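You operate a simulated robot arm through the tools that you are given. There is no shell and no other tool.

Carry out the task below with a simulated two-armed robot. There is one attempt and no reset: what you move stays moved.

Task
Put the bolt cover on the water bench top away on the pump bench top. Fetch the spare float and stand it on the press table top. Put the insert marked "3" from the pipe bench top on top of the blue dosing pump there and the insert labelled "1" on the packing bench top. Put the sponge block on the packing bench top away on the pipe bench top. Open the deep drawer, put the clamp bag on the packing bench top away in the inside the deep drawer, then shut the drawer. Take the drip cup and put it on top of the blank flange. Pick up the tank mallet with one hand, pass it to the other hand and put it on the carton bench top. Put the cloth pad on the tool stand top. Put one of the pipe stubs from the pump bench top on top of the empty core. Turn the nut driver dial to 3. Put one of the thread tape rolls from the low table top on the cord bench top. The order is free. Set down upright: spare float, insert, sponge block, tank mallet, pipe stub.

The check looks at the end state, three seconds after you hand in, the way a careful person would. Anything else that was tipped, shoved, dropped, spilled or broken makes it a failure. A push-on lid holds only when it is set on centred and level and pressed home; a screw cap is set on level and turned clockwise until tight. Flat cloth is picked up by pressing the open fingertips on it (5 to 10 N) and closing them slowly along it; thin cloth reads only 2 to 8 mm in the jaws.

Robot
Two 7-joint arms with two-finger parallel grippers on one trunk, on a base that drives. Base frame: it is fixed to the floor where the robot stands at the start and does not move with it; the origin is under the middle of the robot, x ahead of it, y to its left, z up; the surface under the hand at the start is at about z = 800. Units: mm, degrees, N and s.
The left shoulder is at the start at [60, 189, 1128], the right one opposite. With the tool pointing down near the work surface each hand reaches from about 100 to 660 mm from the robot's upright axis, wherever it stands, measured 20 degrees to its own side. Places, roughly: blank flange (15x15x6 cm) [-1700, -5200, 800]; bolt cover (13x13x7 cm) [500, -100, 800]; carton bench top [-3600, -4700, 800]; clamp bag (9x4x10 cm) [-1600, -4000, 800]; cloth pad (11x8x7 cm) [-3400, -4700, 800]; cord bench top [-6200, 3300, 800]; deep drawer [-3400, -4700, 700]; dosing pump [500, -2750, 750]; drip cup (8x15x6 cm) [-1600, -5000, 800]; empty core (6x6x11 cm) [-2000, -2200, 800]; insert [500, -2750, 750]; inside the deep drawer [-3400, -4700, 600]; nut driver dial [-6400, 3800, 800]; packing bench top [-1600, -4300, 800]; pipe bench top [700, -3500, 800]; pipe stub (3x3x8 cm) [-1600, -1700, 800]; pipe stub (4x4x8 cm) [-1700, -2000, 800]; press table top [700, -5200, 800]; pump bench top [-1700, -1200, 800]; spare float (4x4x12 cm) [400, -2300, 800]; sponge block (8x5x8 cm) [-1600, -3500, 800]; tank mallet (19x6x11 cm) [-1800, -5000, 800]; thread tape roll (5x5x4 cm) [-6200, 300, 600]; thread tape roll (6x6x4 cm) [-6100, -200, 600]; thread tape roll (6x6x5 cm) [-6000, 400, 600]; tool stand top [-6100, -1800, 600]. Payload 3.43 kg a hand.
The tool frame of a hand sits at the grasp point between the pads (the TCP): z along the fingers, y along the line on which they close. The tips reach 30 mm beyond it. Largest opening 94 mm; finger width 28, thickness 10; the body of the gripper, 50 by 96 mm, starts 55 mm behind the TCP.
Orientation is told as [roll, pitch, yaw] about the base's x, y, z axes, in that order, counted from this pose: with the fingers straight down and closing along the base's y, the tool's x points along the base's -x, its y along +y and its z along -z.

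Tools
- The arms move only by the tool play_rows. It takes "left_deltas", "right_deltas" or both (then of equal length, played together; a hand with none holds still); each is one flat list of numbers, 7 for each row, row after row: the shift along the tool's x, y, z in units of 40 mm (1.0 is 40 mm), then the turn, a rotation vector about the tool's x, y, z in units of 8 degrees (1.0 is 8 degrees), then the opening, from 0 (shut) to 1 (fully open). In form: [dx, dy, dz, rx, ry, rz, hand, dx, dy, dz, rx, ry, rz, hand, ...]. A call has 1 to 20 rows; each row shifts and turns the commanded pose from where the row before left it, along the tool's axes as they then stand. A call with a number of a shift or a turn outside -1 to 1 is refused whole. Rows are played at 5 a second. More than 50 mm and 8.6 degrees between two rows, or a gripper value outside its range, and nothing of the call is played. Where a pose cannot be reached the arm comes as near as it can. A force on the tool above 40 N (or 10 N above the force at the start of the call, whichever is more), or a blocked arm, ends the call early, and 0.2 s more pass. Each finger travels about 153 mm/s and halts on what it meets, pressing with about 31 N; the grip force reading is that of the motor and also rises with nothing between the fingers. The clock runs only during rows and for 0.2 s after the last one: add rows that do not move to give the fingers time. The reply holds the time, the measured pose of the TCP, the force on the tool along the base axes, the opening and the grip force, in the units named above and with some noise, with the torque about the TCP (base axes, N m) and any sound that the robot's microphone picked up.
- Cameras (640 x 400 px; columns grow to the right, rows downward): "scene" is now at [10, -9.4, 1670.8]; the picture's right is [-0.22, -0.98, 0.00], its down [-0.83, 0.19, -0.52] and it looks along [0.51, -0.11, -0.85] (base axes); focal length 250 px, centre (320, 200). "left" rides on the left gripper at [76, -14, -103] in its tool frame; the picture's right is [0.18, 0.98, 0.00], its down [-0.75, 0.14, -0.64] and it looks along [-0.63, 0.12, 0.77] (tool axes); focal length 243 px, centre (320, 200). "right" rides on the right gripper at [76, 14, -102] in its tool frame; the picture's right is [-0.18, 0.98, 0.00], its down [-0.75, -0.14, -0.64] and it looks along [-0.63, -0.12, 0.77] (tool axes); focal length 243 px, centre (320, 200).
- grab_frame(camera): a new picture of that camera. No time passes.
- lift_body(by): slides the trunk up (or, below 0, down) by that many mm; the arms and the scene camera ride with it, the base frame stays. It gives what a move gives, with no picture.
- steer(legs): drives the robot by 1 to 6 legs, each [ahead, left, turn to the left] in mm, mm and degrees, along the robot's own axes; the way and the turn of a leg run together, so that a leg with both is an arc; at most 1500 mm and 180 degrees a leg. The arms and the cameras ride along, it lands a little off, and it stops where it bumps. It gives what a move gives.
- turn_head(pan, tilt): turns the head with the scene camera to pan (to the left, within 86 degrees either way) and tilt (down, from -29 to 69), counted from straight ahead of the robot. It gives what a move gives.
- measure_at(camera, pixels): for up to 12 pixels [column, row] of the newest picture of that camera ("zoom" is the newest enlarged one), the place [x, y, z] in the base frame of the surface seen there, good to about 2 mm, but the place of the scene camera against the robot may be out by one fixed shift of up to 12 mm in any direction. No time passes.
- zoom(camera, box): a new picture of the part [left, top, right, bottom] of that camera's present view, enlarged. No time passes.
- hand_in(): hands the job in; it is judged then, once.

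Unless the task says otherwise, let go and move clear before handing in.

The tools are called after ">>>" as a command line: name --argument value ..., lists and objects as JSON in quotes. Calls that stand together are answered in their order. play_rows: Moves the arms, as the interface text tells. Its arguments: {"type":"object","properties":{"left_deltas":{"type":"array","items":{"type":"number"}},"right_deltas":{"type":"array","items":{"type":"number"}}},"required":[]} The other tools are called the same way: lift_body (by) slides the trunk up or down; steer (legs) drives the base; turn_head (pan, tilt) turns the head that bears the scene camera; grab_frame (camera) takes a picture; measure_at (camera, pixels) gives the place of the surface under pixels of a picture; zoom (camera, box) takes an enlarged picture of a part of a camera's view; hand_in () hands the job in.

At the start:

```text
time_s: 0.0
left_tcp_pos: [473.2, 13.5, 982.9]
left_tcp_rot: [-0.1, 0.0, 0.0]
left_wrist_force: [-0.4, 0.2, 0.7]
left_wrist_torque: [-0.03, -0.02, 0.01]
left_width: 94.1
left_grip_force: 0.1
right_tcp_pos: [320.2, -260.1, 993.7]
right_tcp_rot: [0.1, 0.1, 0.0]
right_wrist_force: [0.1, -0.6, 0.3]
right_wrist_torque: [0.01, -0.02, 0.0]
right_width: 93.7
right_grip_force: 0.0
trunk travel left (down, up): [-800.0, 190.0]
robot x, y, heading: [0.4, 1.1, 0.1]
head pan, tilt: [-12.7, 58.5]
```

scene: 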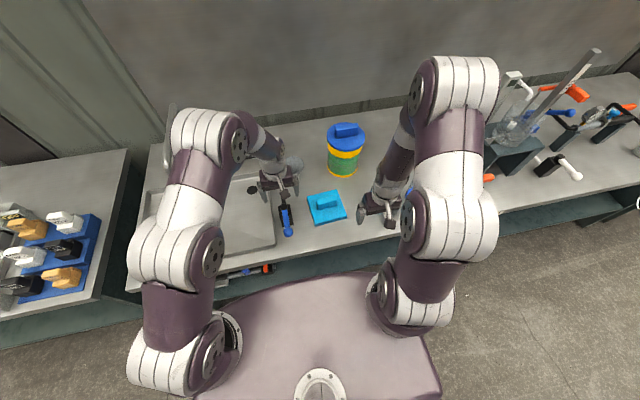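
right: 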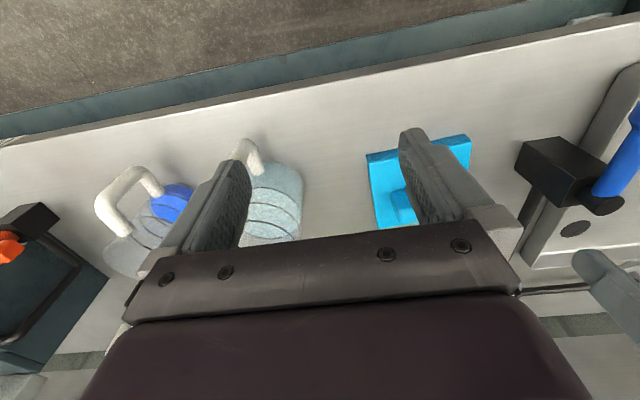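
left: 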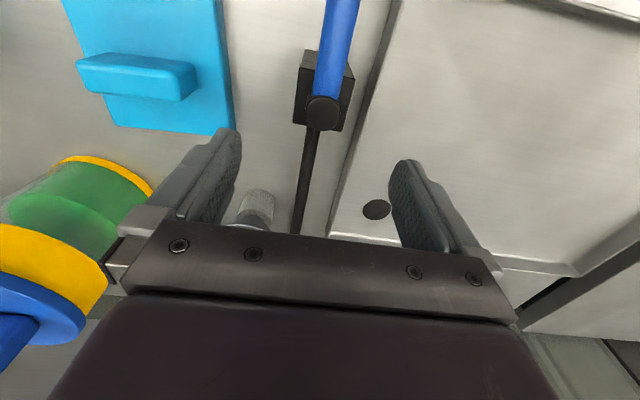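

The scene picture shows a light-blue plate with a bar handle near (325,205), likely the bolt cover. I'll measure it and zoom in first.

>>> measure_at --camera "scene" --pixels '[[325, 203], [318, 204], [332, 203], [313, 200], [338, 212], [335, 190], [320, 222], [345, 165], [346, 130]]'

>>> zoom --camera "scene" --box '[240, 100, 440, 260]'

```text
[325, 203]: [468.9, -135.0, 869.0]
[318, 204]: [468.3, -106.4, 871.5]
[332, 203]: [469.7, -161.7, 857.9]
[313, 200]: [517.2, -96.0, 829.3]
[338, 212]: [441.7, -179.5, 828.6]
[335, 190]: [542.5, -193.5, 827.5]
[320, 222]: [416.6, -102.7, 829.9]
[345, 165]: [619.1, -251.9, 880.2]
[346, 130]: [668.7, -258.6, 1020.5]
```

```text
2.50 times, centred on (340, 180) of scene
```

zoom: 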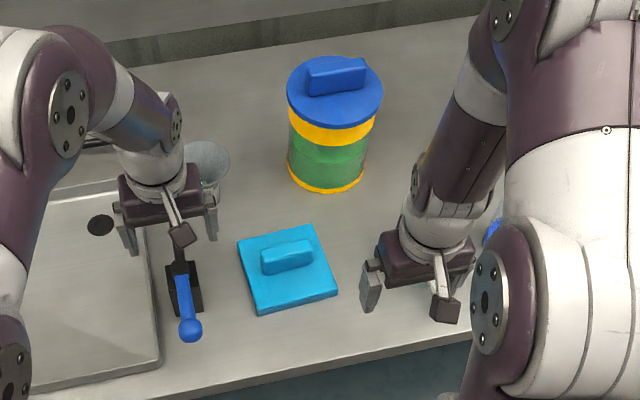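

The bolt cover's handle bar is at zoom (287,255); I'll measure it with the wrist camera too, for the scene camera's offset.

>>> measure_at --camera "zoom" --pixels '[[264, 252], [308, 245], [264, 270], [310, 262], [285, 250], [285, 258], [238, 243], [312, 226], [336, 290], [260, 312], [220, 320]]'

>>> measure_at --camera "right" --pixels '[[372, 158], [465, 142], [385, 224], [395, 195], [392, 205], [330, 150], [390, 170]]'

>>> measure_at --camera "left" --pixels '[[80, 60], [190, 70], [135, 65], [85, 80], [180, 90], [110, 120], [215, 130], [225, 60], [260, 120]]'

```text
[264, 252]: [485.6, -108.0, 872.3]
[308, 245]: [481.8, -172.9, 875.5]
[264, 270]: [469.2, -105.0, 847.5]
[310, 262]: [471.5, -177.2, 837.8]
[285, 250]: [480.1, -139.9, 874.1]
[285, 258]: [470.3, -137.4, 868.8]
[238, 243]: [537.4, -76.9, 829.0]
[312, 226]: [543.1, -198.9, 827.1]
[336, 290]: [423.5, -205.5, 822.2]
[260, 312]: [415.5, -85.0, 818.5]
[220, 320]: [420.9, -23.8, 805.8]
```

```text
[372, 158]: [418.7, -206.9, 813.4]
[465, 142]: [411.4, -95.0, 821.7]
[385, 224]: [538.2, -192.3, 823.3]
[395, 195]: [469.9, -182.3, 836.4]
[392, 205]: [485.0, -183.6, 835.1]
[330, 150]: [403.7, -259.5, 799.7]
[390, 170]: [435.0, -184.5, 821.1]
```

```text
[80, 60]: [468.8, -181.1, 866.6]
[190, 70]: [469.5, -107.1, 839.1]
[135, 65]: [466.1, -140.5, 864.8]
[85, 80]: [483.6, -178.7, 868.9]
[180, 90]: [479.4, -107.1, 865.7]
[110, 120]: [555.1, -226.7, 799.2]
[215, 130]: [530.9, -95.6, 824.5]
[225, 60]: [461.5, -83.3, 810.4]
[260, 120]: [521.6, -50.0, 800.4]
```

The handle runs along y at about x 478, y −142, top z 868 (scene camera reads ~5 mm high). I'll bring the right hand above it and turn the jaw to close along x.

>>> play_rows --right_deltas '[-0.79, 0.59, 0, 0, 0, 0, 1, -0.79, 0.59, 0, 0, 0, 0, 1, -0.79, 0.59, 0, 0, 0, 0, 1, -0.79, 0.59, 0, 0, 0, 0, 1, -0.79, 0.59, 0, 0, 0, 0, 1, 0, 0, 0, 0, 0, -1, 1, 0, 0, 0, 0, 0, -1, 1, 0, 0, 0, 0, 0, -1, 1, 0, 0, 0, 0, 0, -1, 1, 0, 0, 0, 0, 0, -1, 1, 0, 0, 0, 0, 0, -1, 1, 0, 0, 0, 0, 0, -1, 1, 0, 0, 0, 0, 0, -1, 1, 0, 0, 0, 0, 0, -1, 1, 0, 0, 0, 0, 0, -1, 1, 0, 0, 0, 0, 0, -1, 1, 0, 0, 0, 0, 0, -0.25, 1]'

>>> grab_frame --camera "right"

>>> grab_frame --camera "scene"

```text
time_s: 3.6
left_tcp_pos: [472.6, 13.2, 982.7]
left_tcp_rot: [0.0, -0.1, 0.0]
left_wrist_force: [-0.4, 0.7, 0.4]
left_wrist_torque: [0.0, -0.05, 0.0]
left_width: 94.1
left_grip_force: 0.0
right_tcp_pos: [477.7, -142.6, 992.6]
right_tcp_rot: [0.1, 0.0, 90.0]
right_wrist_force: [0.0, 0.8, 0.9]
right_wrist_torque: [0.01, -0.03, 0.02]
right_width: 94.3
right_grip_force: 0.0
trunk travel left (down, up): [-800.0, 190.0]
robot x, y, heading: [-1.3, 4.0, -0.0]
head pan, tilt: [-12.7, 58.5]
```

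```text
taken
```

right: 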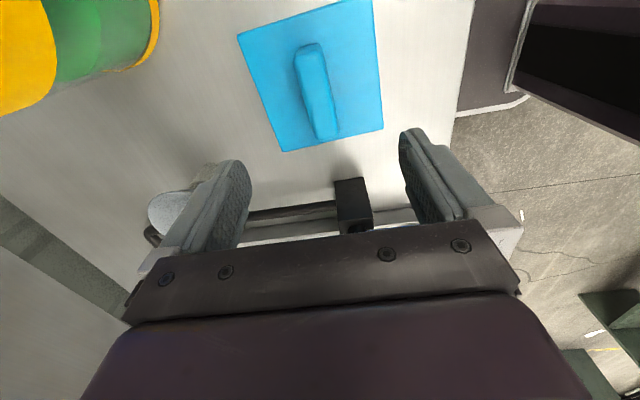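

```text
taken
```

scene: 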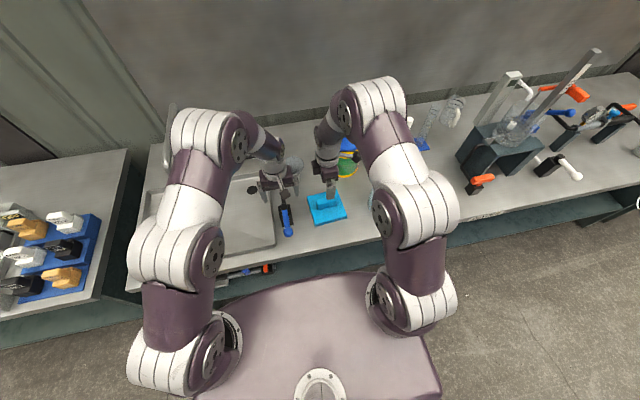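

Now right camera sees the handle clearly around (315,90). I'll measure its edges from here.

>>> measure_at --camera "right" --pixels '[[297, 52], [318, 45], [318, 128], [336, 128], [308, 90], [326, 88], [316, 90], [316, 60], [326, 120], [240, 38], [285, 150], [382, 127]]'

```text
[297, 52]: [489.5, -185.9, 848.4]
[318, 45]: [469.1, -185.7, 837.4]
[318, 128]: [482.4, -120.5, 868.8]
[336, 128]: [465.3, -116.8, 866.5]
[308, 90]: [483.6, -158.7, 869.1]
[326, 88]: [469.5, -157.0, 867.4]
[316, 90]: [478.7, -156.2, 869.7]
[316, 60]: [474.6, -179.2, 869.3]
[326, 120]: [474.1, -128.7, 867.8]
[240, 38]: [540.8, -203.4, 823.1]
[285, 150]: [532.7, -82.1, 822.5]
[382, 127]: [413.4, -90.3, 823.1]
```

Handle is at x≈476, rotated ~4°. Descend to z≈857 and close.

>>> play_rows --right_deltas '[0, 0.04, 0.8, 0, 0, -0.5, 1, 0, 0, 0.8, 0, 0, 0, 1, 0, 0, 0.8, 0, 0, 0, 1, 0, 0, 0.6, 0, 0, 0, 1, 0, 0, 0.36, 0, 0, 0, 1, 0, 0, 0, 0, 0, 0, 1, 0, 0, 0, 0, 0, 0, 0.5, 0, 0, 0, 0, 0, 0, 0, 0, 0, 0, 0, 0, 0, 0, 0, 0, 0, 0, 0, 0, 0]'

>>> grab_frame --camera "right"

```text
time_s: 5.8
left_tcp_pos: [472.9, 13.8, 982.4]
left_tcp_rot: [0.0, 0.0, 0.0]
left_wrist_force: [0.3, 0.8, 0.0]
left_wrist_torque: [-0.01, 0.03, 0.02]
left_width: 93.8
left_grip_force: 0.0
right_tcp_pos: [478.0, -141.3, 860.0]
right_tcp_rot: [-0.1, 0.0, 93.9]
right_wrist_force: [-0.2, -0.2, -0.5]
right_wrist_torque: [-0.02, -0.01, 0.01]
right_width: 30.1
right_grip_force: 30.8
trunk travel left (down, up): [-800.0, 190.0]
robot x, y, heading: [-2.2, 1.7, 0.1]
head pan, tilt: [-12.7, 58.5]
```

```text
taken
```

right: 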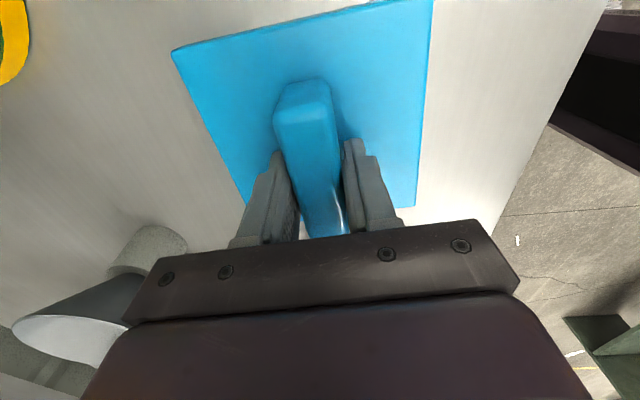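

The cover is held (width 30, 31 N). Lift and draw the hand back, then look around.

>>> play_rows --right_deltas '[0, 0, -0.5, 0, 0, 0, 0, 0, 0, -0.9, 0, 0, 0, 0, 0, 0, -0.9, 0, 0, 0, 0, 0, 0, -0.9, 0, 0, 0, 0, 0, 0, -0.9, 0, 0, 0, 0, 0, 0.9, 0, 0, 0, 0, 0, 0.3, 0.9, 0, 0, 0, 0, 0, 0.5, 0.9, 0, 0, 0, 0, 0, 0.5, 0.9, 0, 0, 0, 0, 0]' --left_deltas '[0, 0, -0.5, 0, 0, 0, 1, 0.9, 0, 0, 0, 0, 0, 1, 0.9, 0, 0, 0, 0, 0, 1, 0.9, 0, 0, 0, 0, 0, 1, 0.9, 0, 0, 0, 0, 0, 1, 0.5, 0.5, 0, 0, 0, 0, 1, 0, 0.9, 0, 0, 0, 0, 1, 0, 0.9, 0, 0, 0, 0, 1, 0, 0.9, 0, 0, 0, 0, 1]'

>>> turn_head --pan -80 --tilt 20

>>> grab_frame --camera "scene"

>>> turn_head --pan -30 --tilt 30

>>> grab_frame --camera "scene"

```text
time_s: 7.8
left_tcp_pos: [306.3, 140.5, 1002.6]
left_tcp_rot: [0.0, -0.1, 0.0]
left_wrist_force: [0.4, -0.3, 0.3]
left_wrist_torque: [-0.02, -0.01, -0.03]
left_width: 94.0
left_grip_force: 0.0
right_tcp_pos: [334.6, -204.2, 1020.7]
right_tcp_rot: [0.0, 0.0, 94.0]
right_wrist_force: [-0.2, -0.2, -1.0]
right_wrist_torque: [0.04, 0.04, 0.01]
right_width: 29.8
right_grip_force: 30.6
trunk travel left (down, up): [-800.0, 190.0]
robot x, y, heading: [0.0, -0.4, -0.1]
head pan, tilt: [-12.7, 58.5]
```

```text
time_s: 9.2
left_tcp_pos: [307.3, 139.8, 1002.6]
left_tcp_rot: [0.0, 0.0, 0.0]
left_wrist_force: [-0.5, -0.5, 0.2]
left_wrist_torque: [-0.01, 0.03, -0.04]
left_width: 94.2
left_grip_force: 0.0
right_tcp_pos: [336.5, -202.5, 1020.0]
right_tcp_rot: [0.0, 0.0, 94.0]
right_wrist_force: [-0.1, 0.2, -1.8]
right_wrist_torque: [0.02, 0.0, 0.0]
right_width: 30.1
right_grip_force: 31.4
trunk travel left (down, up): [-800.0, 190.0]
robot x, y, heading: [2.9, -2.6, -0.1]
head pan, tilt: [-80.0, 20.0]
```

```text
taken
```

scene: 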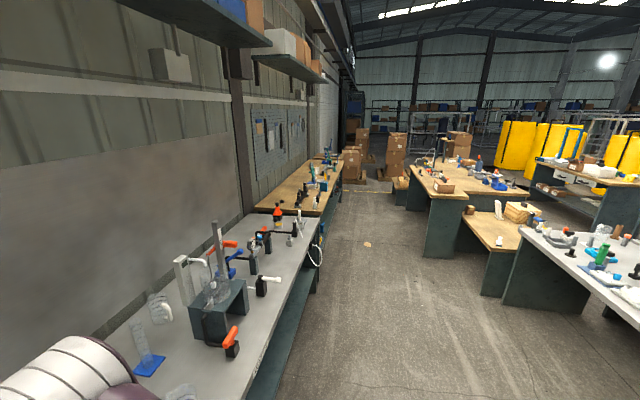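

```text
time_s: 10.4
left_tcp_pos: [307.7, 141.0, 1002.8]
left_tcp_rot: [0.0, 0.0, 0.0]
left_wrist_force: [-0.7, -0.3, -0.5]
left_wrist_torque: [0.06, 0.01, -0.01]
left_width: 93.9
left_grip_force: 0.0
right_tcp_pos: [336.0, -203.6, 1020.7]
right_tcp_rot: [-0.1, 0.0, 94.0]
right_wrist_force: [-0.4, 0.2, -1.5]
right_wrist_torque: [0.0, 0.0, 0.01]
right_width: 29.8
right_grip_force: 30.9
trunk travel left (down, up): [-800.0, 190.0]
robot x, y, heading: [2.1, 0.2, 0.0]
head pan, tilt: [-30.0, 30.0]
```

```text
taken
```

scene: 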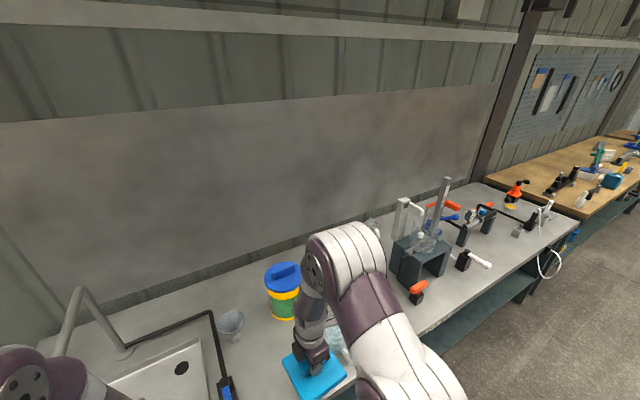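

The aisle runs along −y between the wall benches and an island at the right. I'll look at the pan −80 view enlarged to plan the route.

>>> turn_head --pan -86 --tilt 20

>>> zoom --camera "scene" --box '[320, 130, 640, 330]'

>>> measure_at --camera "zoom" --pixels '[[380, 190], [200, 340], [240, 270], [330, 290], [420, 210], [300, 150], [180, 130], [500, 90], [600, 330], [160, 200]]'

```text
time_s: 11.6
left_tcp_pos: [307.8, 140.7, 1003.3]
left_tcp_rot: [0.1, 0.0, 0.0]
left_wrist_force: [0.3, -0.2, -0.2]
left_wrist_torque: [-0.03, 0.02, -0.02]
left_width: 94.0
left_grip_force: 0.0
right_tcp_pos: [336.2, -202.8, 1020.0]
right_tcp_rot: [0.0, 0.0, 94.0]
right_wrist_force: [0.1, -0.6, -1.4]
right_wrist_torque: [-0.02, 0.01, -0.02]
right_width: 29.8
right_grip_force: 30.4
trunk travel left (down, up): [-800.0, 190.0]
robot x, y, heading: [0.3, 0.9, -0.0]
head pan, tilt: [-85.9, 20.0]
```

```text
2.00 times, centred on (480, 230) of scene
```

zoom: 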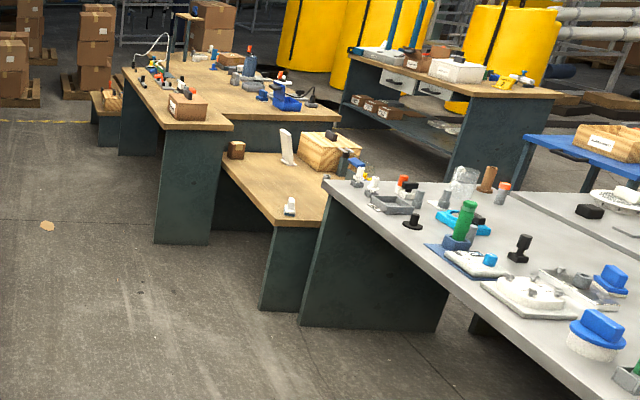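

```text
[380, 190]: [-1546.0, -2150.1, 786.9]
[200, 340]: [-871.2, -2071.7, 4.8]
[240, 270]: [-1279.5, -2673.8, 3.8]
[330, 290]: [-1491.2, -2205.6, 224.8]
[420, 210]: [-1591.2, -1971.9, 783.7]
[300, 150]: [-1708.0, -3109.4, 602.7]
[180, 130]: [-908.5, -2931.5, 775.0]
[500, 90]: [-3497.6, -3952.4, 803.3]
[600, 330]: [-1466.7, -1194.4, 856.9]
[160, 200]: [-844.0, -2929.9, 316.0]
```

>>> measure_at --camera "zoom" --pixels '[[127, 75], [228, 125], [338, 110], [205, 60], [280, 222], [228, 160], [325, 180], [372, 205], [330, 190], [555, 95], [350, 50], [470, 330]]'

>>> zoom --camera "scene" --box '[380, 140, 540, 240]'

```text
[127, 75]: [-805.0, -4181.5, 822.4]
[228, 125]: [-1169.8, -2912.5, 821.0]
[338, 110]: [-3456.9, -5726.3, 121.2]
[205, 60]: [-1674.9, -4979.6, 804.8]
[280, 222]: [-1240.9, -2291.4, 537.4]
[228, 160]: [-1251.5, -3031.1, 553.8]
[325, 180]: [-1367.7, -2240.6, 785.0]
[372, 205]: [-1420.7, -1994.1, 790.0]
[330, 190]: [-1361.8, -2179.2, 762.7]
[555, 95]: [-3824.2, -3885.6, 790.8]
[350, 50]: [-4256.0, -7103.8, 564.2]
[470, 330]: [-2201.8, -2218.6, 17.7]
```

```text
4.00 times, centred on (460, 190) of scene
```

zoom: 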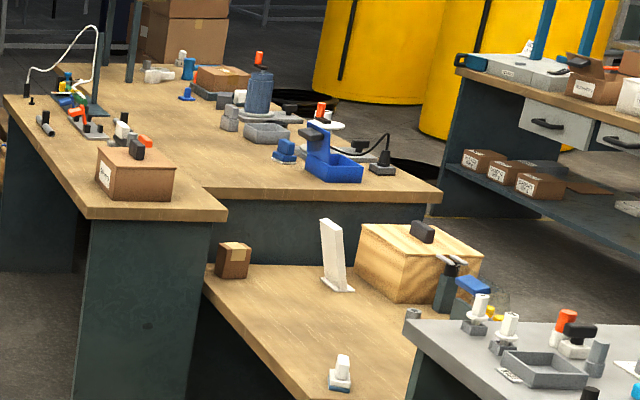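

The pump bench's aisle edge is at x≈−1365 running from y≈−2240 upward; it faces the aisle. I'll back off, drive down the aisle and turn to face it.

>>> steer --legs '[[-450, 0, 0], [0, 0, -90], [1200, 0, 0], [0, 0, -90]]'

>>> turn_head --pan 0 --tilt 35

>>> grab_frame --camera "scene"

```text
time_s: 27.8
left_tcp_pos: [-793.5, -1339.8, 1003.4]
left_tcp_rot: [0.1, -0.1, 178.1]
left_wrist_force: [-0.3, -0.4, -0.4]
left_wrist_torque: [0.0, -0.01, 0.01]
left_width: 94.0
left_grip_force: 0.0
right_tcp_pos: [-811.7, -996.2, 1021.2]
right_tcp_rot: [0.0, 0.0, -87.9]
right_wrist_force: [-0.3, 0.0, -1.5]
right_wrist_torque: [0.05, -0.02, -0.01]
right_width: 30.0
right_grip_force: 30.9
trunk travel left (down, up): [-800.0, 190.0]
robot x, y, heading: [-484.5, -1211.4, 178.2]
head pan, tilt: [-85.9, 20.0]
```

```text
time_s: 29.4
left_tcp_pos: [-793.6, -1340.9, 1002.6]
left_tcp_rot: [0.0, 0.0, 178.1]
left_wrist_force: [-0.2, -0.7, -0.2]
left_wrist_torque: [0.01, 0.03, 0.01]
left_width: 94.1
left_grip_force: 0.0
right_tcp_pos: [-809.7, -995.3, 1020.7]
right_tcp_rot: [0.0, 0.0, -88.0]
right_wrist_force: [0.6, -0.3, -1.8]
right_wrist_torque: [-0.01, 0.03, 0.01]
right_width: 29.9
right_grip_force: 30.7
trunk travel left (down, up): [-800.0, 190.0]
robot x, y, heading: [-483.1, -1208.5, 178.0]
head pan, tilt: [0.0, 35.0]
```

```text
taken
```

scene: 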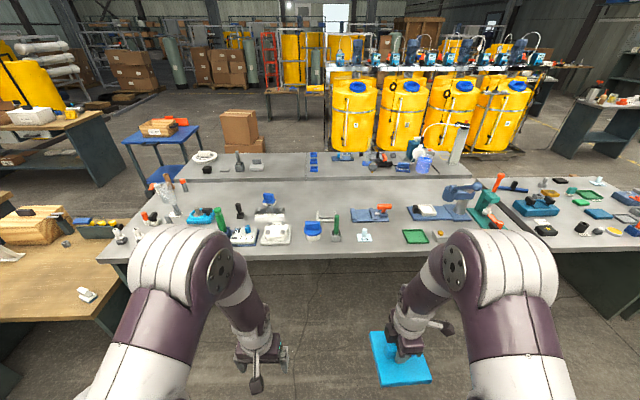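

>>> zoom --camera "scene" --box '[90, 140, 340, 270]'

>>> zoom --camera "scene" --box '[320, 120, 570, 270]'

>>> measure_at --camera "scene" --pixels '[[118, 258], [330, 252], [380, 248], [380, 235], [470, 245], [400, 190], [300, 185], [130, 200], [160, 160], [540, 230], [350, 215], [320, 210]]'

```text
2.56 times, centred on (215, 205) of scene
```

zoom: 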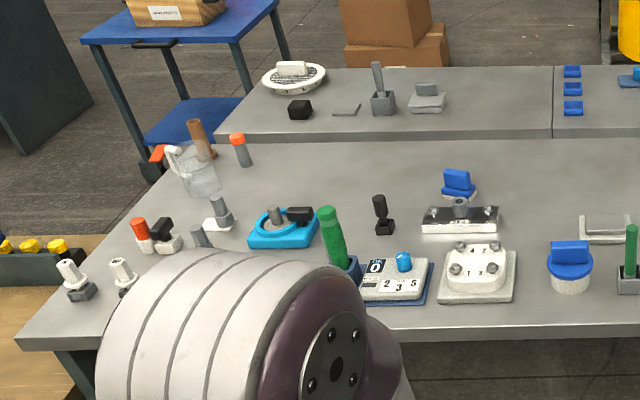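

```text
2.56 times, centred on (445, 195) of scene
```

zoom: 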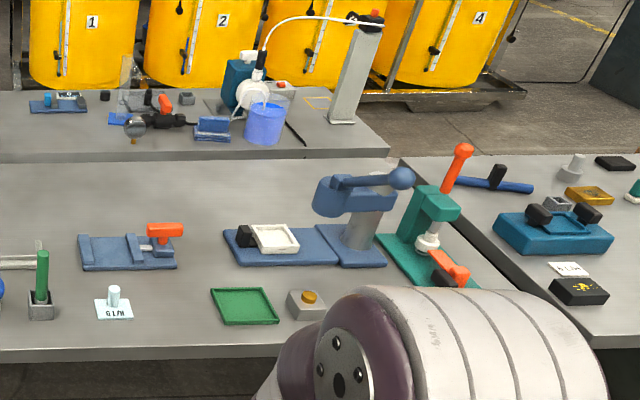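

```text
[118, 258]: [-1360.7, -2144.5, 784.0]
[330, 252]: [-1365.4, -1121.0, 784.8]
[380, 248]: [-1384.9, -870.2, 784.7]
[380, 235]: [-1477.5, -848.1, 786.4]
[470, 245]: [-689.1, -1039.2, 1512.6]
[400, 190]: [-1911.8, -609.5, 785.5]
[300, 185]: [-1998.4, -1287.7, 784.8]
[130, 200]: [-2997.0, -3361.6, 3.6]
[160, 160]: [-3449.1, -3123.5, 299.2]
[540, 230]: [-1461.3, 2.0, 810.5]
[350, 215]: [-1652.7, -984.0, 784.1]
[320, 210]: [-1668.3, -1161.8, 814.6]
```

Pump bench top reads z≈785 (≈780 true) with free area mid-depth. I'll look at how far the robot body reaches forward.

>>> turn_head --pan 0 --tilt 69

>>> grab_frame --camera "scene"

>>> measure_at --camera "scene" --pixels '[[320, 290], [320, 280], [320, 270], [260, 300], [220, 320], [390, 300], [320, 350], [320, 120], [320, 60]]'

```text
time_s: 30.4
left_tcp_pos: [-793.2, -1339.1, 1002.5]
left_tcp_rot: [-0.1, 0.0, 178.1]
left_wrist_force: [-0.5, 0.9, 0.6]
left_wrist_torque: [-0.02, -0.03, -0.05]
left_width: 93.9
left_grip_force: 0.0
right_tcp_pos: [-812.4, -994.7, 1021.5]
right_tcp_rot: [0.0, 0.0, -87.9]
right_wrist_force: [0.4, 0.2, -1.3]
right_wrist_torque: [-0.03, 0.02, -0.01]
right_width: 30.1
right_grip_force: 30.7
trunk travel left (down, up): [-800.0, 190.0]
robot x, y, heading: [-483.7, -1210.0, 178.3]
head pan, tilt: [0.0, 68.8]
```

```text
taken
```

scene: 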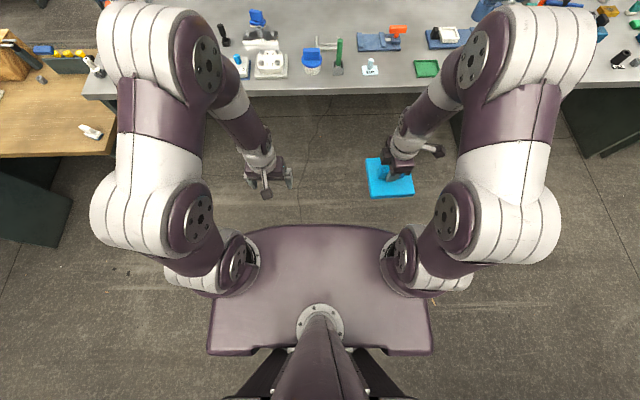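

```text
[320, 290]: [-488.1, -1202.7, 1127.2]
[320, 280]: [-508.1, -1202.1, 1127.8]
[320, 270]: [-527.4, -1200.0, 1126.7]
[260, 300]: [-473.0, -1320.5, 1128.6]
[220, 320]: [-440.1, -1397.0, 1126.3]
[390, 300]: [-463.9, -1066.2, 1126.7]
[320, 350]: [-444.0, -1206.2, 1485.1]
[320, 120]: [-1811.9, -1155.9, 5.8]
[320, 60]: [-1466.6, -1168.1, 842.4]
```

Torso front is only ~130 mm ahead of the axis. I'll approach the bench to about 380 mm from its edge and shift left a bit, then look at the free area.

>>> steer --legs '[[0, 200, 1.8], [480, 0, 0]]'

>>> turn_head --pan 0 --tilt 50

>>> grab_frame --camera "scene"

```text
time_s: 34.5
left_tcp_pos: [-1285.7, -1551.5, 1003.5]
left_tcp_rot: [0.0, 0.0, -179.9]
left_wrist_force: [0.1, 1.4, 0.2]
left_wrist_torque: [0.02, 0.03, -0.06]
left_width: 94.0
left_grip_force: 0.0
right_tcp_pos: [-1315.4, -1207.0, 1021.5]
right_tcp_rot: [0.0, -0.1, -85.9]
right_wrist_force: [-0.4, 0.4, -1.2]
right_wrist_torque: [-0.03, 0.01, -0.02]
right_width: 30.0
right_grip_force: 31.4
trunk travel left (down, up): [-800.0, 190.0]
robot x, y, heading: [-980.1, -1413.2, -179.8]
head pan, tilt: [0.0, 68.8]
```

```text
time_s: 35.4
left_tcp_pos: [-1286.1, -1551.2, 1003.9]
left_tcp_rot: [0.0, 0.1, -179.9]
left_wrist_force: [-0.3, 0.3, 0.3]
left_wrist_torque: [-0.03, -0.02, 0.02]
left_width: 94.2
left_grip_force: 0.0
right_tcp_pos: [-1316.2, -1207.9, 1020.7]
right_tcp_rot: [0.0, 0.0, -85.9]
right_wrist_force: [-1.2, 0.0, -1.3]
right_wrist_torque: [0.01, 0.0, 0.02]
right_width: 29.8
right_grip_force: 31.2
trunk travel left (down, up): [-800.0, 190.0]
robot x, y, heading: [-980.2, -1409.6, -179.9]
head pan, tilt: [0.0, 50.0]
```

```text
taken
```

scene: 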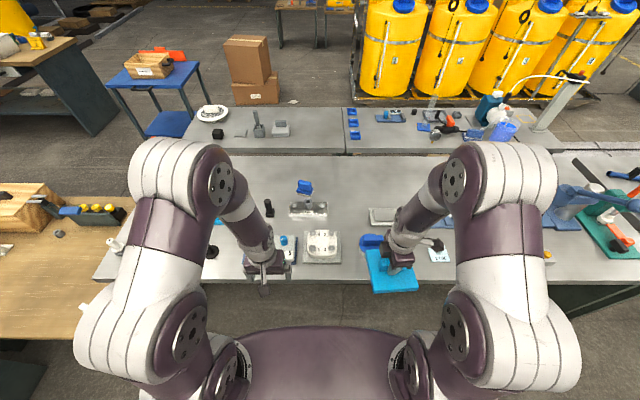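

>>> measure_at --camera "scene" --pixels '[[345, 190], [345, 220], [345, 245], [345, 280], [328, 215], [370, 215], [370, 240], [360, 240], [342, 250], [305, 187], [395, 190], [322, 240]]'

>>> zoom --camera "scene" --box '[250, 150, 450, 300]'

```text
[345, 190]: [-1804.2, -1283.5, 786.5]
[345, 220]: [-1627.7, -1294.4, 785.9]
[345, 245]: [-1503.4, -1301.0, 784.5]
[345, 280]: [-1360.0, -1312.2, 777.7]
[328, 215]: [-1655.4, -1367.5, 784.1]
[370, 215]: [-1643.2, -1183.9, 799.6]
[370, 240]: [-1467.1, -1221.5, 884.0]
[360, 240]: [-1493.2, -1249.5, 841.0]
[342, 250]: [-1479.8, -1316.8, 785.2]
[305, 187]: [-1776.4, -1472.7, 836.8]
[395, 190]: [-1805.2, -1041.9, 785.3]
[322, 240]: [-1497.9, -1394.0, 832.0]
```

```text
2.67 times, centred on (350, 225) of scene
```

zoom: 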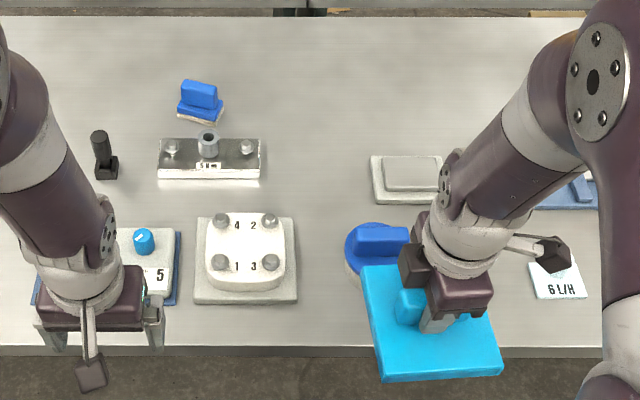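

The gap at about x −1665, y −1280 (between silver bar and grey plate) is free: ~180 mm wide. I'll edge closer to reach it.

>>> steer --legs '[[0, 90, 0], [80, 0, 0]]'

```text
time_s: 37.1
left_tcp_pos: [-1363.4, -1642.7, 1003.9]
left_tcp_rot: [-0.1, 0.0, -179.8]
left_wrist_force: [0.4, 0.5, 0.6]
left_wrist_torque: [-0.04, 0.0, -0.02]
left_width: 94.3
left_grip_force: 0.0
right_tcp_pos: [-1392.4, -1298.6, 1020.7]
right_tcp_rot: [0.0, 0.1, -85.9]
right_wrist_force: [-0.1, -0.4, -1.3]
right_wrist_torque: [0.02, -0.05, -0.02]
right_width: 29.9
right_grip_force: 31.1
trunk travel left (down, up): [-800.0, 190.0]
robot x, y, heading: [-1055.1, -1500.0, -180.0]
head pan, tilt: [0.0, 50.0]
```

>>> play_rows --right_deltas '[0, 0, 0, 0, 0, 0.5, 0, 0.05, -0.976, 0, 0, 0, 0, 0, 0.05, -0.976, 0, 0, 0, 0, 0, 0.05, -0.976, 0, 0, 0, 0, 0, 0.05, -0.976, 0, 0, 0, 0, 0, 0.05, -0.976, 0, 0, 0, 0, 0, 0.05, -0.976, 0, 0, 0, 0, 0, 0.05, -0.976, 0, 0, 0, 0, 0, 0, 0, 0.5, 0, 0, 0, 0, 0, 0, 0.5, 0, 0, 0, 0]'

>>> grab_frame --camera "scene"

>>> grab_frame --camera "right"

```text
time_s: 39.3
left_tcp_pos: [-1363.6, -1641.3, 1004.1]
left_tcp_rot: [0.0, 0.1, -180.0]
left_wrist_force: [0.5, 0.1, 0.1]
left_wrist_torque: [0.0, 0.02, 0.0]
left_width: 93.9
left_grip_force: 0.0
right_tcp_pos: [-1657.8, -1284.8, 977.3]
right_tcp_rot: [0.0, -0.1, -89.9]
right_wrist_force: [0.6, 0.0, -1.2]
right_wrist_torque: [0.01, -0.01, 0.01]
right_width: 30.0
right_grip_force: 31.0
right hand out of reach, approached as far as the arm can: row 8
trunk travel left (down, up): [-800.0, 190.0]
robot x, y, heading: [-1060.8, -1500.3, -180.1]
head pan, tilt: [0.0, 50.0]
```

```text
taken
```

scene: 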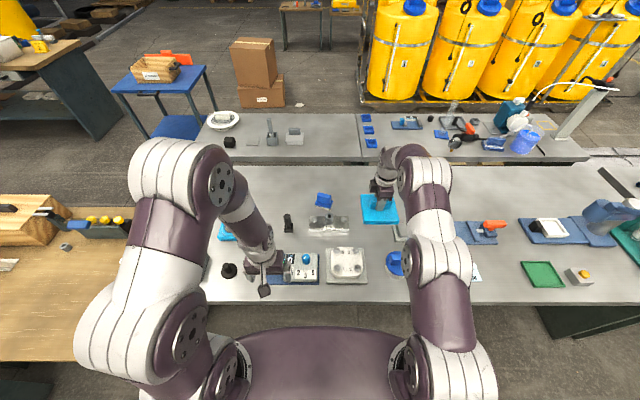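

```text
taken
```

right: 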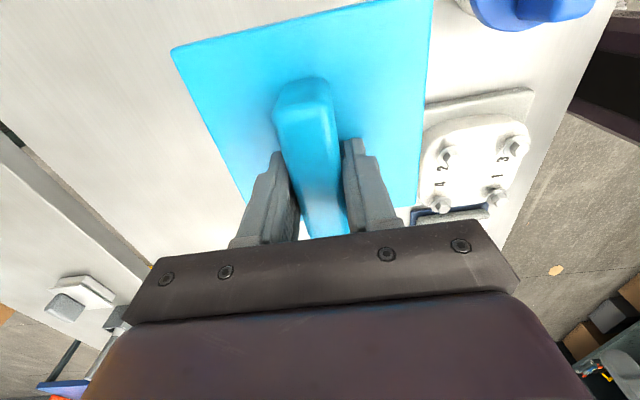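

>>> measure_at --camera "scene" --pixels '[[349, 222], [347, 232], [395, 228], [395, 238], [362, 222], [397, 222], [330, 222], [365, 250], [388, 252]]'

>>> measure_at --camera "right" --pixels '[[178, 50], [432, 5], [415, 200], [440, 110], [470, 20], [430, 195], [435, 50]]'

>>> zoom --camera "scene" --box '[290, 170, 450, 270]'

```text
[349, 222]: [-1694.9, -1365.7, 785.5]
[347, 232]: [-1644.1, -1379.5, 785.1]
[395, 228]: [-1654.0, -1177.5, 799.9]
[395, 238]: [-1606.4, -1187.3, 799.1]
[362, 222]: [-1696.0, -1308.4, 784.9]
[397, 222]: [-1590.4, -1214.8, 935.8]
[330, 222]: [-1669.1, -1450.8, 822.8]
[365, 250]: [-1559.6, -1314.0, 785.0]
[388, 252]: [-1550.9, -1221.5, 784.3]
```

```text
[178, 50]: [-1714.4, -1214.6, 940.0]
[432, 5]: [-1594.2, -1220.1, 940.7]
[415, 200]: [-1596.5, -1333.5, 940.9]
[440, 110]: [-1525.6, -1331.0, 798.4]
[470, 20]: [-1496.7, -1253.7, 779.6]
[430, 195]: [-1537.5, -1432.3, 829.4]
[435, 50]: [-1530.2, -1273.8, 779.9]
```

```text
4.00 times, centred on (370, 220) of scene
```

zoom: 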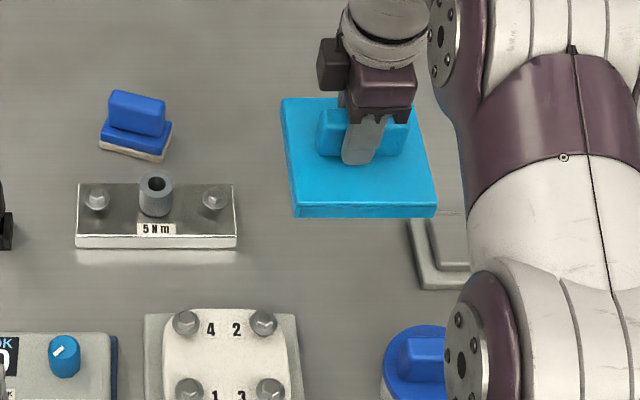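

Clearances are ~20 mm on both sides. Descend.

>>> play_rows --right_deltas '[0, 0, 0.9, 0, 0, 0, 0, 0, 0, 0.9, 0, 0, 0, 0, 0, 0, 0.9, 0, 0, 0, 0, 0, 0, 0.4, 0, 0, 0, 0, 0, 0, 0, 0, 0, 0, 0]'

>>> grab_frame --camera "right"

>>> zoom --camera "scene" --box '[290, 170, 450, 270]'

```text
time_s: 40.5
left_tcp_pos: [-1363.6, -1642.8, 1003.7]
left_tcp_rot: [0.0, 0.0, -180.1]
left_wrist_force: [-0.5, -0.2, 0.7]
left_wrist_torque: [-0.01, 0.02, -0.03]
left_width: 94.0
left_grip_force: 0.0
right_tcp_pos: [-1658.3, -1285.4, 854.3]
right_tcp_rot: [0.1, 0.1, -89.9]
right_wrist_force: [0.3, 0.5, -1.3]
right_wrist_torque: [-0.02, 0.0, 0.01]
right_width: 29.9
right_grip_force: 30.6
trunk travel left (down, up): [-800.0, 190.0]
robot x, y, heading: [-1056.2, -1501.0, -180.1]
head pan, tilt: [0.0, 50.0]
```

```text
taken
```

right: 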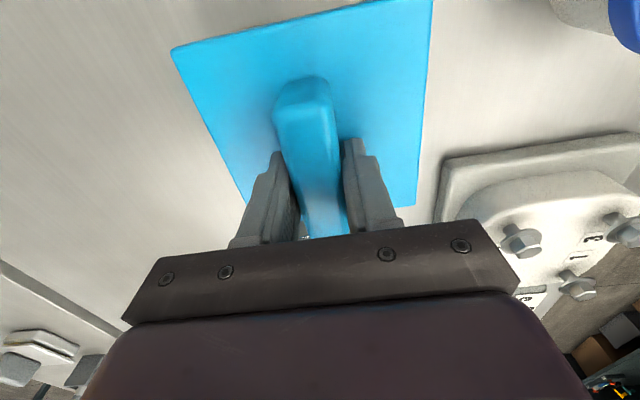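

```text
4.00 times, centred on (370, 220) of scene
```

zoom: 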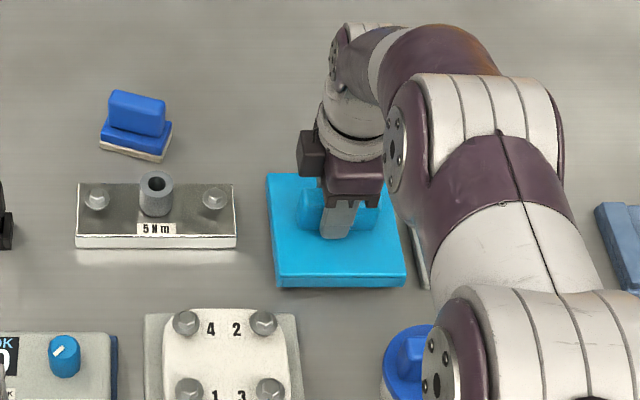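

>>> play_rows --right_deltas '[0, 0, 0.25, 0, 0, 0, 0, 0, 0, 0.1, 0, 0, 0, 0, 0, 0, 0, 0, 0, 0, 0]'

```text
time_s: 41.3
left_tcp_pos: [-1365.2, -1642.5, 1002.8]
left_tcp_rot: [0.1, 0.0, -180.0]
left_wrist_force: [-0.3, 0.8, 0.5]
left_wrist_torque: [0.02, 0.04, -0.04]
left_width: 94.1
left_grip_force: 0.1
right_tcp_pos: [-1658.1, -1285.1, 840.4]
right_tcp_rot: [0.0, 0.0, -89.9]
right_wrist_force: [0.2, -0.3, -1.8]
right_wrist_torque: [-0.02, -0.02, -0.01]
right_width: 29.7
right_grip_force: 31.1
trunk travel left (down, up): [-800.0, 190.0]
robot x, y, heading: [-1057.9, -1501.0, -180.2]
head pan, tilt: [0.0, 50.0]
```

>>> play_rows --right_deltas '[0, 0, 0.05, 0, 0, 0, 0, 0, 0, 0.05, 0, 0, 0, 0, 0, 0, 0, 0, 0, 0, 0]'

```text
time_s: 42.1
left_tcp_pos: [-1362.5, -1642.7, 1004.4]
left_tcp_rot: [-0.1, -0.1, -179.9]
left_wrist_force: [-0.5, -0.1, 0.2]
left_wrist_torque: [0.04, 0.0, 0.0]
left_width: 93.8
left_grip_force: 0.0
right_tcp_pos: [-1658.8, -1285.6, 838.9]
right_tcp_rot: [-0.5, 0.2, -89.9]
right_wrist_force: [-4.8, 1.6, 25.8]
right_wrist_torque: [-0.23, -0.1, -0.01]
right_width: 29.8
right_grip_force: 31.1
trunk travel left (down, up): [-800.0, 190.0]
robot x, y, heading: [-1057.6, -1499.1, -179.9]
head pan, tilt: [0.0, 50.0]
```

Contact with the bench. Ease and release, then lift away.

>>> play_rows --right_deltas '[0, 0, -0.06, 0, 0, 0, 0, 0, 0, 0, 0, 0, 0, 0.5, 0, 0, 0, 0, 0, 0, 0.8, 0, 0, 0, 0, 0, 0, 0.8, 0, 0, -0.5, 0, 0, 0, 0.8, 0, 0, -0.9, 0, 0, 0, 0.8, 0, 0, -0.9, 0, 0, 0, 0.8, 0, 0, -0.9, 0, 0, 0, 0.8, 0, 0, -0.9, 0, 0, 0, 0.8]'

>>> grab_frame --camera "right"

```text
time_s: 44.1
left_tcp_pos: [-1363.4, -1642.1, 1003.4]
left_tcp_rot: [-0.1, -0.1, -179.9]
left_wrist_force: [-0.3, -0.1, -0.3]
left_wrist_torque: [-0.02, 0.02, -0.02]
left_width: 93.9
left_grip_force: 0.0
right_tcp_pos: [-1655.9, -1285.8, 1003.3]
right_tcp_rot: [0.0, 0.0, -89.9]
right_wrist_force: [0.5, -0.1, 1.7]
right_wrist_torque: [0.03, -0.01, 0.01]
right_width: 75.1
right_grip_force: 0.2
trunk travel left (down, up): [-800.0, 190.0]
robot x, y, heading: [-1057.3, -1501.0, -179.7]
head pan, tilt: [0.0, 50.0]
```

```text
taken
```

right: 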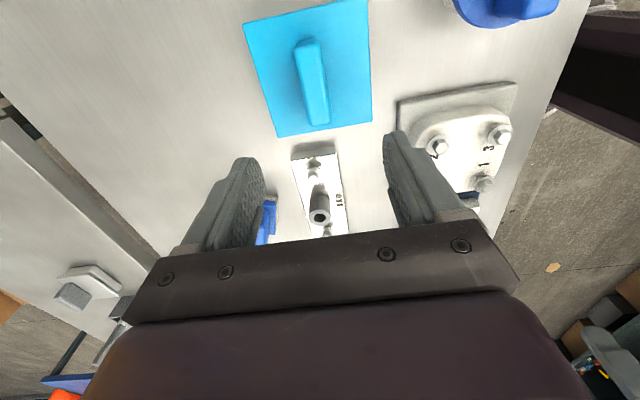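

The cover sits flat and clear. Retract the right hand and bring it back to neutral yaw; also pull the left hand back so I can see the left part of the bench.

>>> play_rows --right_deltas '[0, 0.95, 0, 0, 0, 0, 0.8, 0, 0.95, 0, 0, 0, 0, 0.8, 0, 0.95, 0, 0, 0, 0, 0.8, 0, 0.95, 0, 0, 0, 0, 0.8, 0, 0.95, 0, 0, 0, 0, 0.8, 0, 0.95, 0, 0, 0, 0, 0.8, 0, 0.95, 0, 0, 0, 0, 1, 0, 0, 0, 0, 0, 1, 1, 0, 0, 0, 0, 0, 1, 1, 0, 0, 0, 0, 0, 1, 1, 0, 0, 0, 0, 0, 1, 1, 0, 0, 0, 0, 0, 1, 1, 0, 0, 0, 0, 0, 1, 1, 0, 0, 0, 0, 0, 1, 1, 0, 0, 0, 0, 0, 1, 1, 0, 0, 0, 0, 0, 1, 1, 0, 0, 0, 0, 0, 1, 1, 0, 0, 0, 0, 0, 1, 1, 0, 0, 0, 0, 0, 0.25, 1]'

>>> steer --legs '[[-350, 0, 0], [0, 400, 0]]'

>>> turn_head --pan 0 --tilt 42

>>> grab_frame --camera "scene"

```text
time_s: 48.1
left_tcp_pos: [-1363.8, -1642.3, 1002.5]
left_tcp_rot: [0.0, 0.0, -179.8]
left_wrist_force: [-0.1, -0.6, 0.1]
left_wrist_torque: [-0.02, 0.01, 0.01]
left_width: 94.1
left_grip_force: 0.1
right_tcp_pos: [-1392.0, -1284.0, 1002.5]
right_tcp_rot: [0.0, 0.0, 180.0]
right_wrist_force: [0.8, 0.3, 0.1]
right_wrist_torque: [0.01, 0.02, 0.01]
right_width: 94.0
right_grip_force: 0.0
trunk travel left (down, up): [-800.0, 190.0]
robot x, y, heading: [-1058.1, -1498.6, -180.1]
head pan, tilt: [0.0, 50.0]
```

```text
time_s: 52.5
left_tcp_pos: [-1020.6, -2043.7, 1002.9]
left_tcp_rot: [0.0, -0.1, 179.9]
left_wrist_force: [0.0, 0.3, 0.4]
left_wrist_torque: [0.01, -0.02, -0.02]
left_width: 93.8
left_grip_force: 0.0
right_tcp_pos: [-1049.2, -1683.2, 1001.9]
right_tcp_rot: [0.0, 0.0, 180.0]
right_wrist_force: [-0.5, 0.3, -0.4]
right_wrist_torque: [0.02, 0.02, -0.04]
right_width: 93.9
right_grip_force: 0.0
trunk travel left (down, up): [-800.0, 190.0]
robot x, y, heading: [-717.3, -1898.4, 179.6]
head pan, tilt: [0.0, 50.0]
```

```text
time_s: 53.1
left_tcp_pos: [-1023.1, -2043.9, 1003.2]
left_tcp_rot: [0.0, 0.0, 179.8]
left_wrist_force: [-1.1, -0.2, 0.3]
left_wrist_torque: [-0.02, -0.02, 0.04]
left_width: 93.8
left_grip_force: 0.0
right_tcp_pos: [-1048.4, -1685.0, 1002.3]
right_tcp_rot: [-0.1, 0.0, 180.0]
right_wrist_force: [0.4, -0.1, -0.2]
right_wrist_torque: [0.0, 0.01, 0.03]
right_width: 93.9
right_grip_force: 0.1
trunk travel left (down, up): [-800.0, 190.0]
robot x, y, heading: [-715.3, -1906.4, 180.1]
head pan, tilt: [0.0, 42.0]
```

```text
taken
```

scene: 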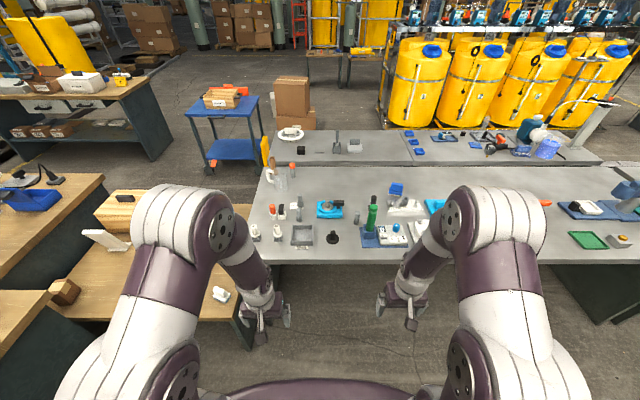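

>>> zoom --camera "scene" --box '[240, 140, 400, 260]'

>>> measure_at --camera "scene" --pixels '[[292, 168], [293, 175], [328, 215], [272, 210], [281, 211], [298, 213], [278, 232], [254, 230], [273, 165], [252, 255], [262, 205], [240, 195]]'

```text
3.33 times, centred on (320, 200) of scene
```

zoom: 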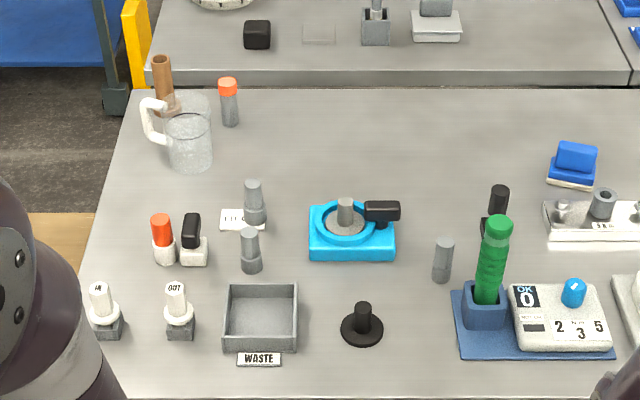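

```text
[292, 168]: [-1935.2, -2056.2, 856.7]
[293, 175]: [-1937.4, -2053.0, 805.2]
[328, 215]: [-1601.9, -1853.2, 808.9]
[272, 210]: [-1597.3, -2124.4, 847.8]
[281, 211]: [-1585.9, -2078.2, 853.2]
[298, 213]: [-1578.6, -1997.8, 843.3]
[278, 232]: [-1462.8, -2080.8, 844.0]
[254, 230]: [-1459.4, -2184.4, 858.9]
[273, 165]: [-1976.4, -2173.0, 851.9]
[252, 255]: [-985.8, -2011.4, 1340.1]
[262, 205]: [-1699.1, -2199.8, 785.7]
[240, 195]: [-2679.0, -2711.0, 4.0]
```

>>> zoom --camera "scene" --box '[260, 155, 324, 235]'

>>> measure_at --camera "zoom" --pixels '[[320, 200]]'

>>> zoom --camera "scene" --box '[330, 190, 394, 240]'

>>> measure_at --camera "scene" --pixels '[[357, 210], [357, 218], [357, 224], [300, 197], [300, 205], [299, 215], [299, 221], [275, 158], [273, 172], [275, 175], [297, 206]]'

```text
5.00 times, centred on (292, 195) of scene
```

zoom: 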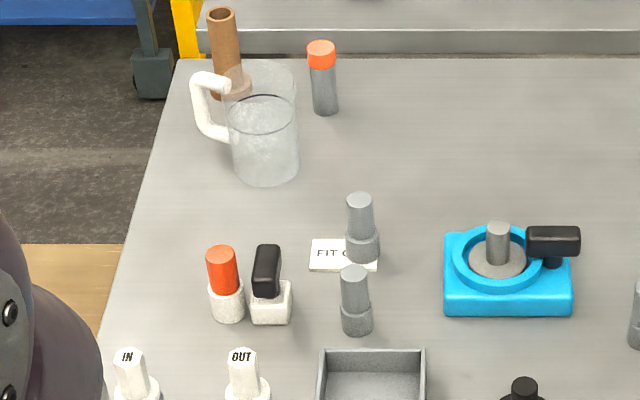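

```text
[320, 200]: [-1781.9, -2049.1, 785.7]
```

```text
8.00 times, centred on (362, 215) of scene
```

zoom: 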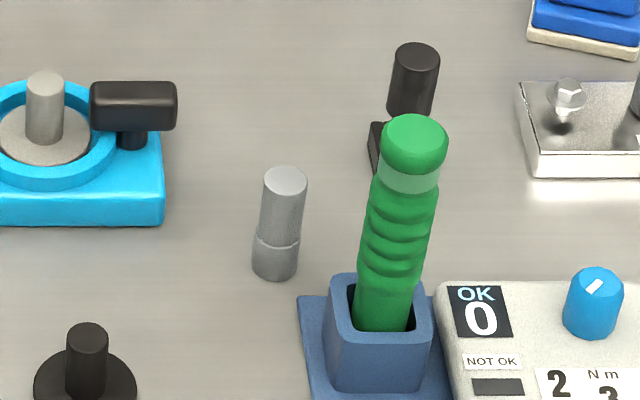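

```text
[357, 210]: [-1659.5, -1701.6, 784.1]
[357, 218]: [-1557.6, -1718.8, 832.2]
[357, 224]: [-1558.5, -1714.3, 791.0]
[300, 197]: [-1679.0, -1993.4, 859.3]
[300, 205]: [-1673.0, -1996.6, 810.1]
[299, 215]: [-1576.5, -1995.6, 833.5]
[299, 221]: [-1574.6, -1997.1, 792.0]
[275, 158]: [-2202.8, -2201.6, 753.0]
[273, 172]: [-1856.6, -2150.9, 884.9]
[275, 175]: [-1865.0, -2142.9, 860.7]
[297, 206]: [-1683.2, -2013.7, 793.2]
```

Three grey stubs at about (−1558,−1716), (−1676,−1995), (−1576,−1996); the core (brown tube) is deep at x≈−1980, y≈−2170. I'll measure the surroundings to see where the robot can stand near it.

>>> measure_at --camera "scene" --pixels '[[272, 163], [276, 135], [262, 150], [240, 250], [210, 240], [130, 195], [100, 215], [110, 240], [230, 215], [245, 205], [265, 150], [206, 165]]'

>>> zoom --camera "scene" --box '[180, 80, 340, 200]'

>>> turn_head --pan 40 --tilt 35

>>> grab_frame --camera "scene"

```text
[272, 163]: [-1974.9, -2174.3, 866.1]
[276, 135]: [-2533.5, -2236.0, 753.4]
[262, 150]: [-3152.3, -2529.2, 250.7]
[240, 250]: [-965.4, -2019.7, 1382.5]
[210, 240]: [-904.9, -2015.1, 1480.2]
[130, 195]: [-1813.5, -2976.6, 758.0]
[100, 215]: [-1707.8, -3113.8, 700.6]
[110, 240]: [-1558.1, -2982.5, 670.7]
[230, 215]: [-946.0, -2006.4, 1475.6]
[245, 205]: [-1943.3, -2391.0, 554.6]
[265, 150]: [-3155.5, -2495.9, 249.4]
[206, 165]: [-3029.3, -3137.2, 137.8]
```

```text
3.33 times, centred on (260, 140) of scene
```

zoom: 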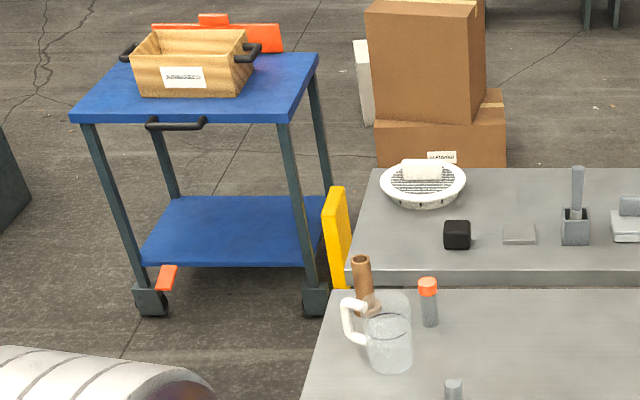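

```text
time_s: 54.2
left_tcp_pos: [-1022.2, -2043.3, 1002.3]
left_tcp_rot: [0.0, 0.0, 179.8]
left_wrist_force: [0.1, -0.8, -0.2]
left_wrist_torque: [0.02, 0.02, -0.05]
left_width: 94.0
left_grip_force: 0.0
right_tcp_pos: [-1049.0, -1685.4, 1002.7]
right_tcp_rot: [0.1, 0.0, 180.0]
right_wrist_force: [-0.9, -0.4, -0.7]
right_wrist_torque: [0.0, 0.0, 0.04]
right_width: 93.9
right_grip_force: 0.1
trunk travel left (down, up): [-800.0, 190.0]
robot x, y, heading: [-711.8, -1902.3, 180.1]
head pan, tilt: [40.0, 35.0]
```

```text
taken
```

scene: 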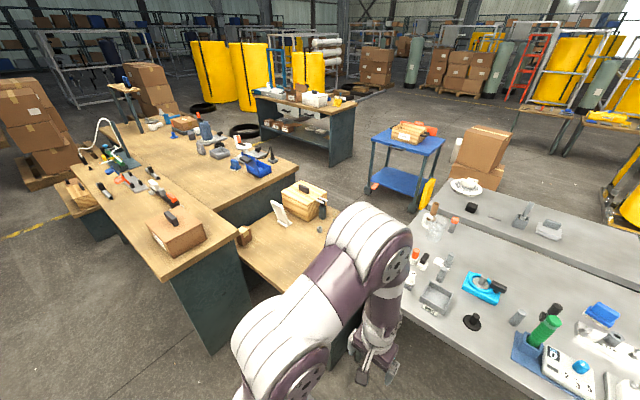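

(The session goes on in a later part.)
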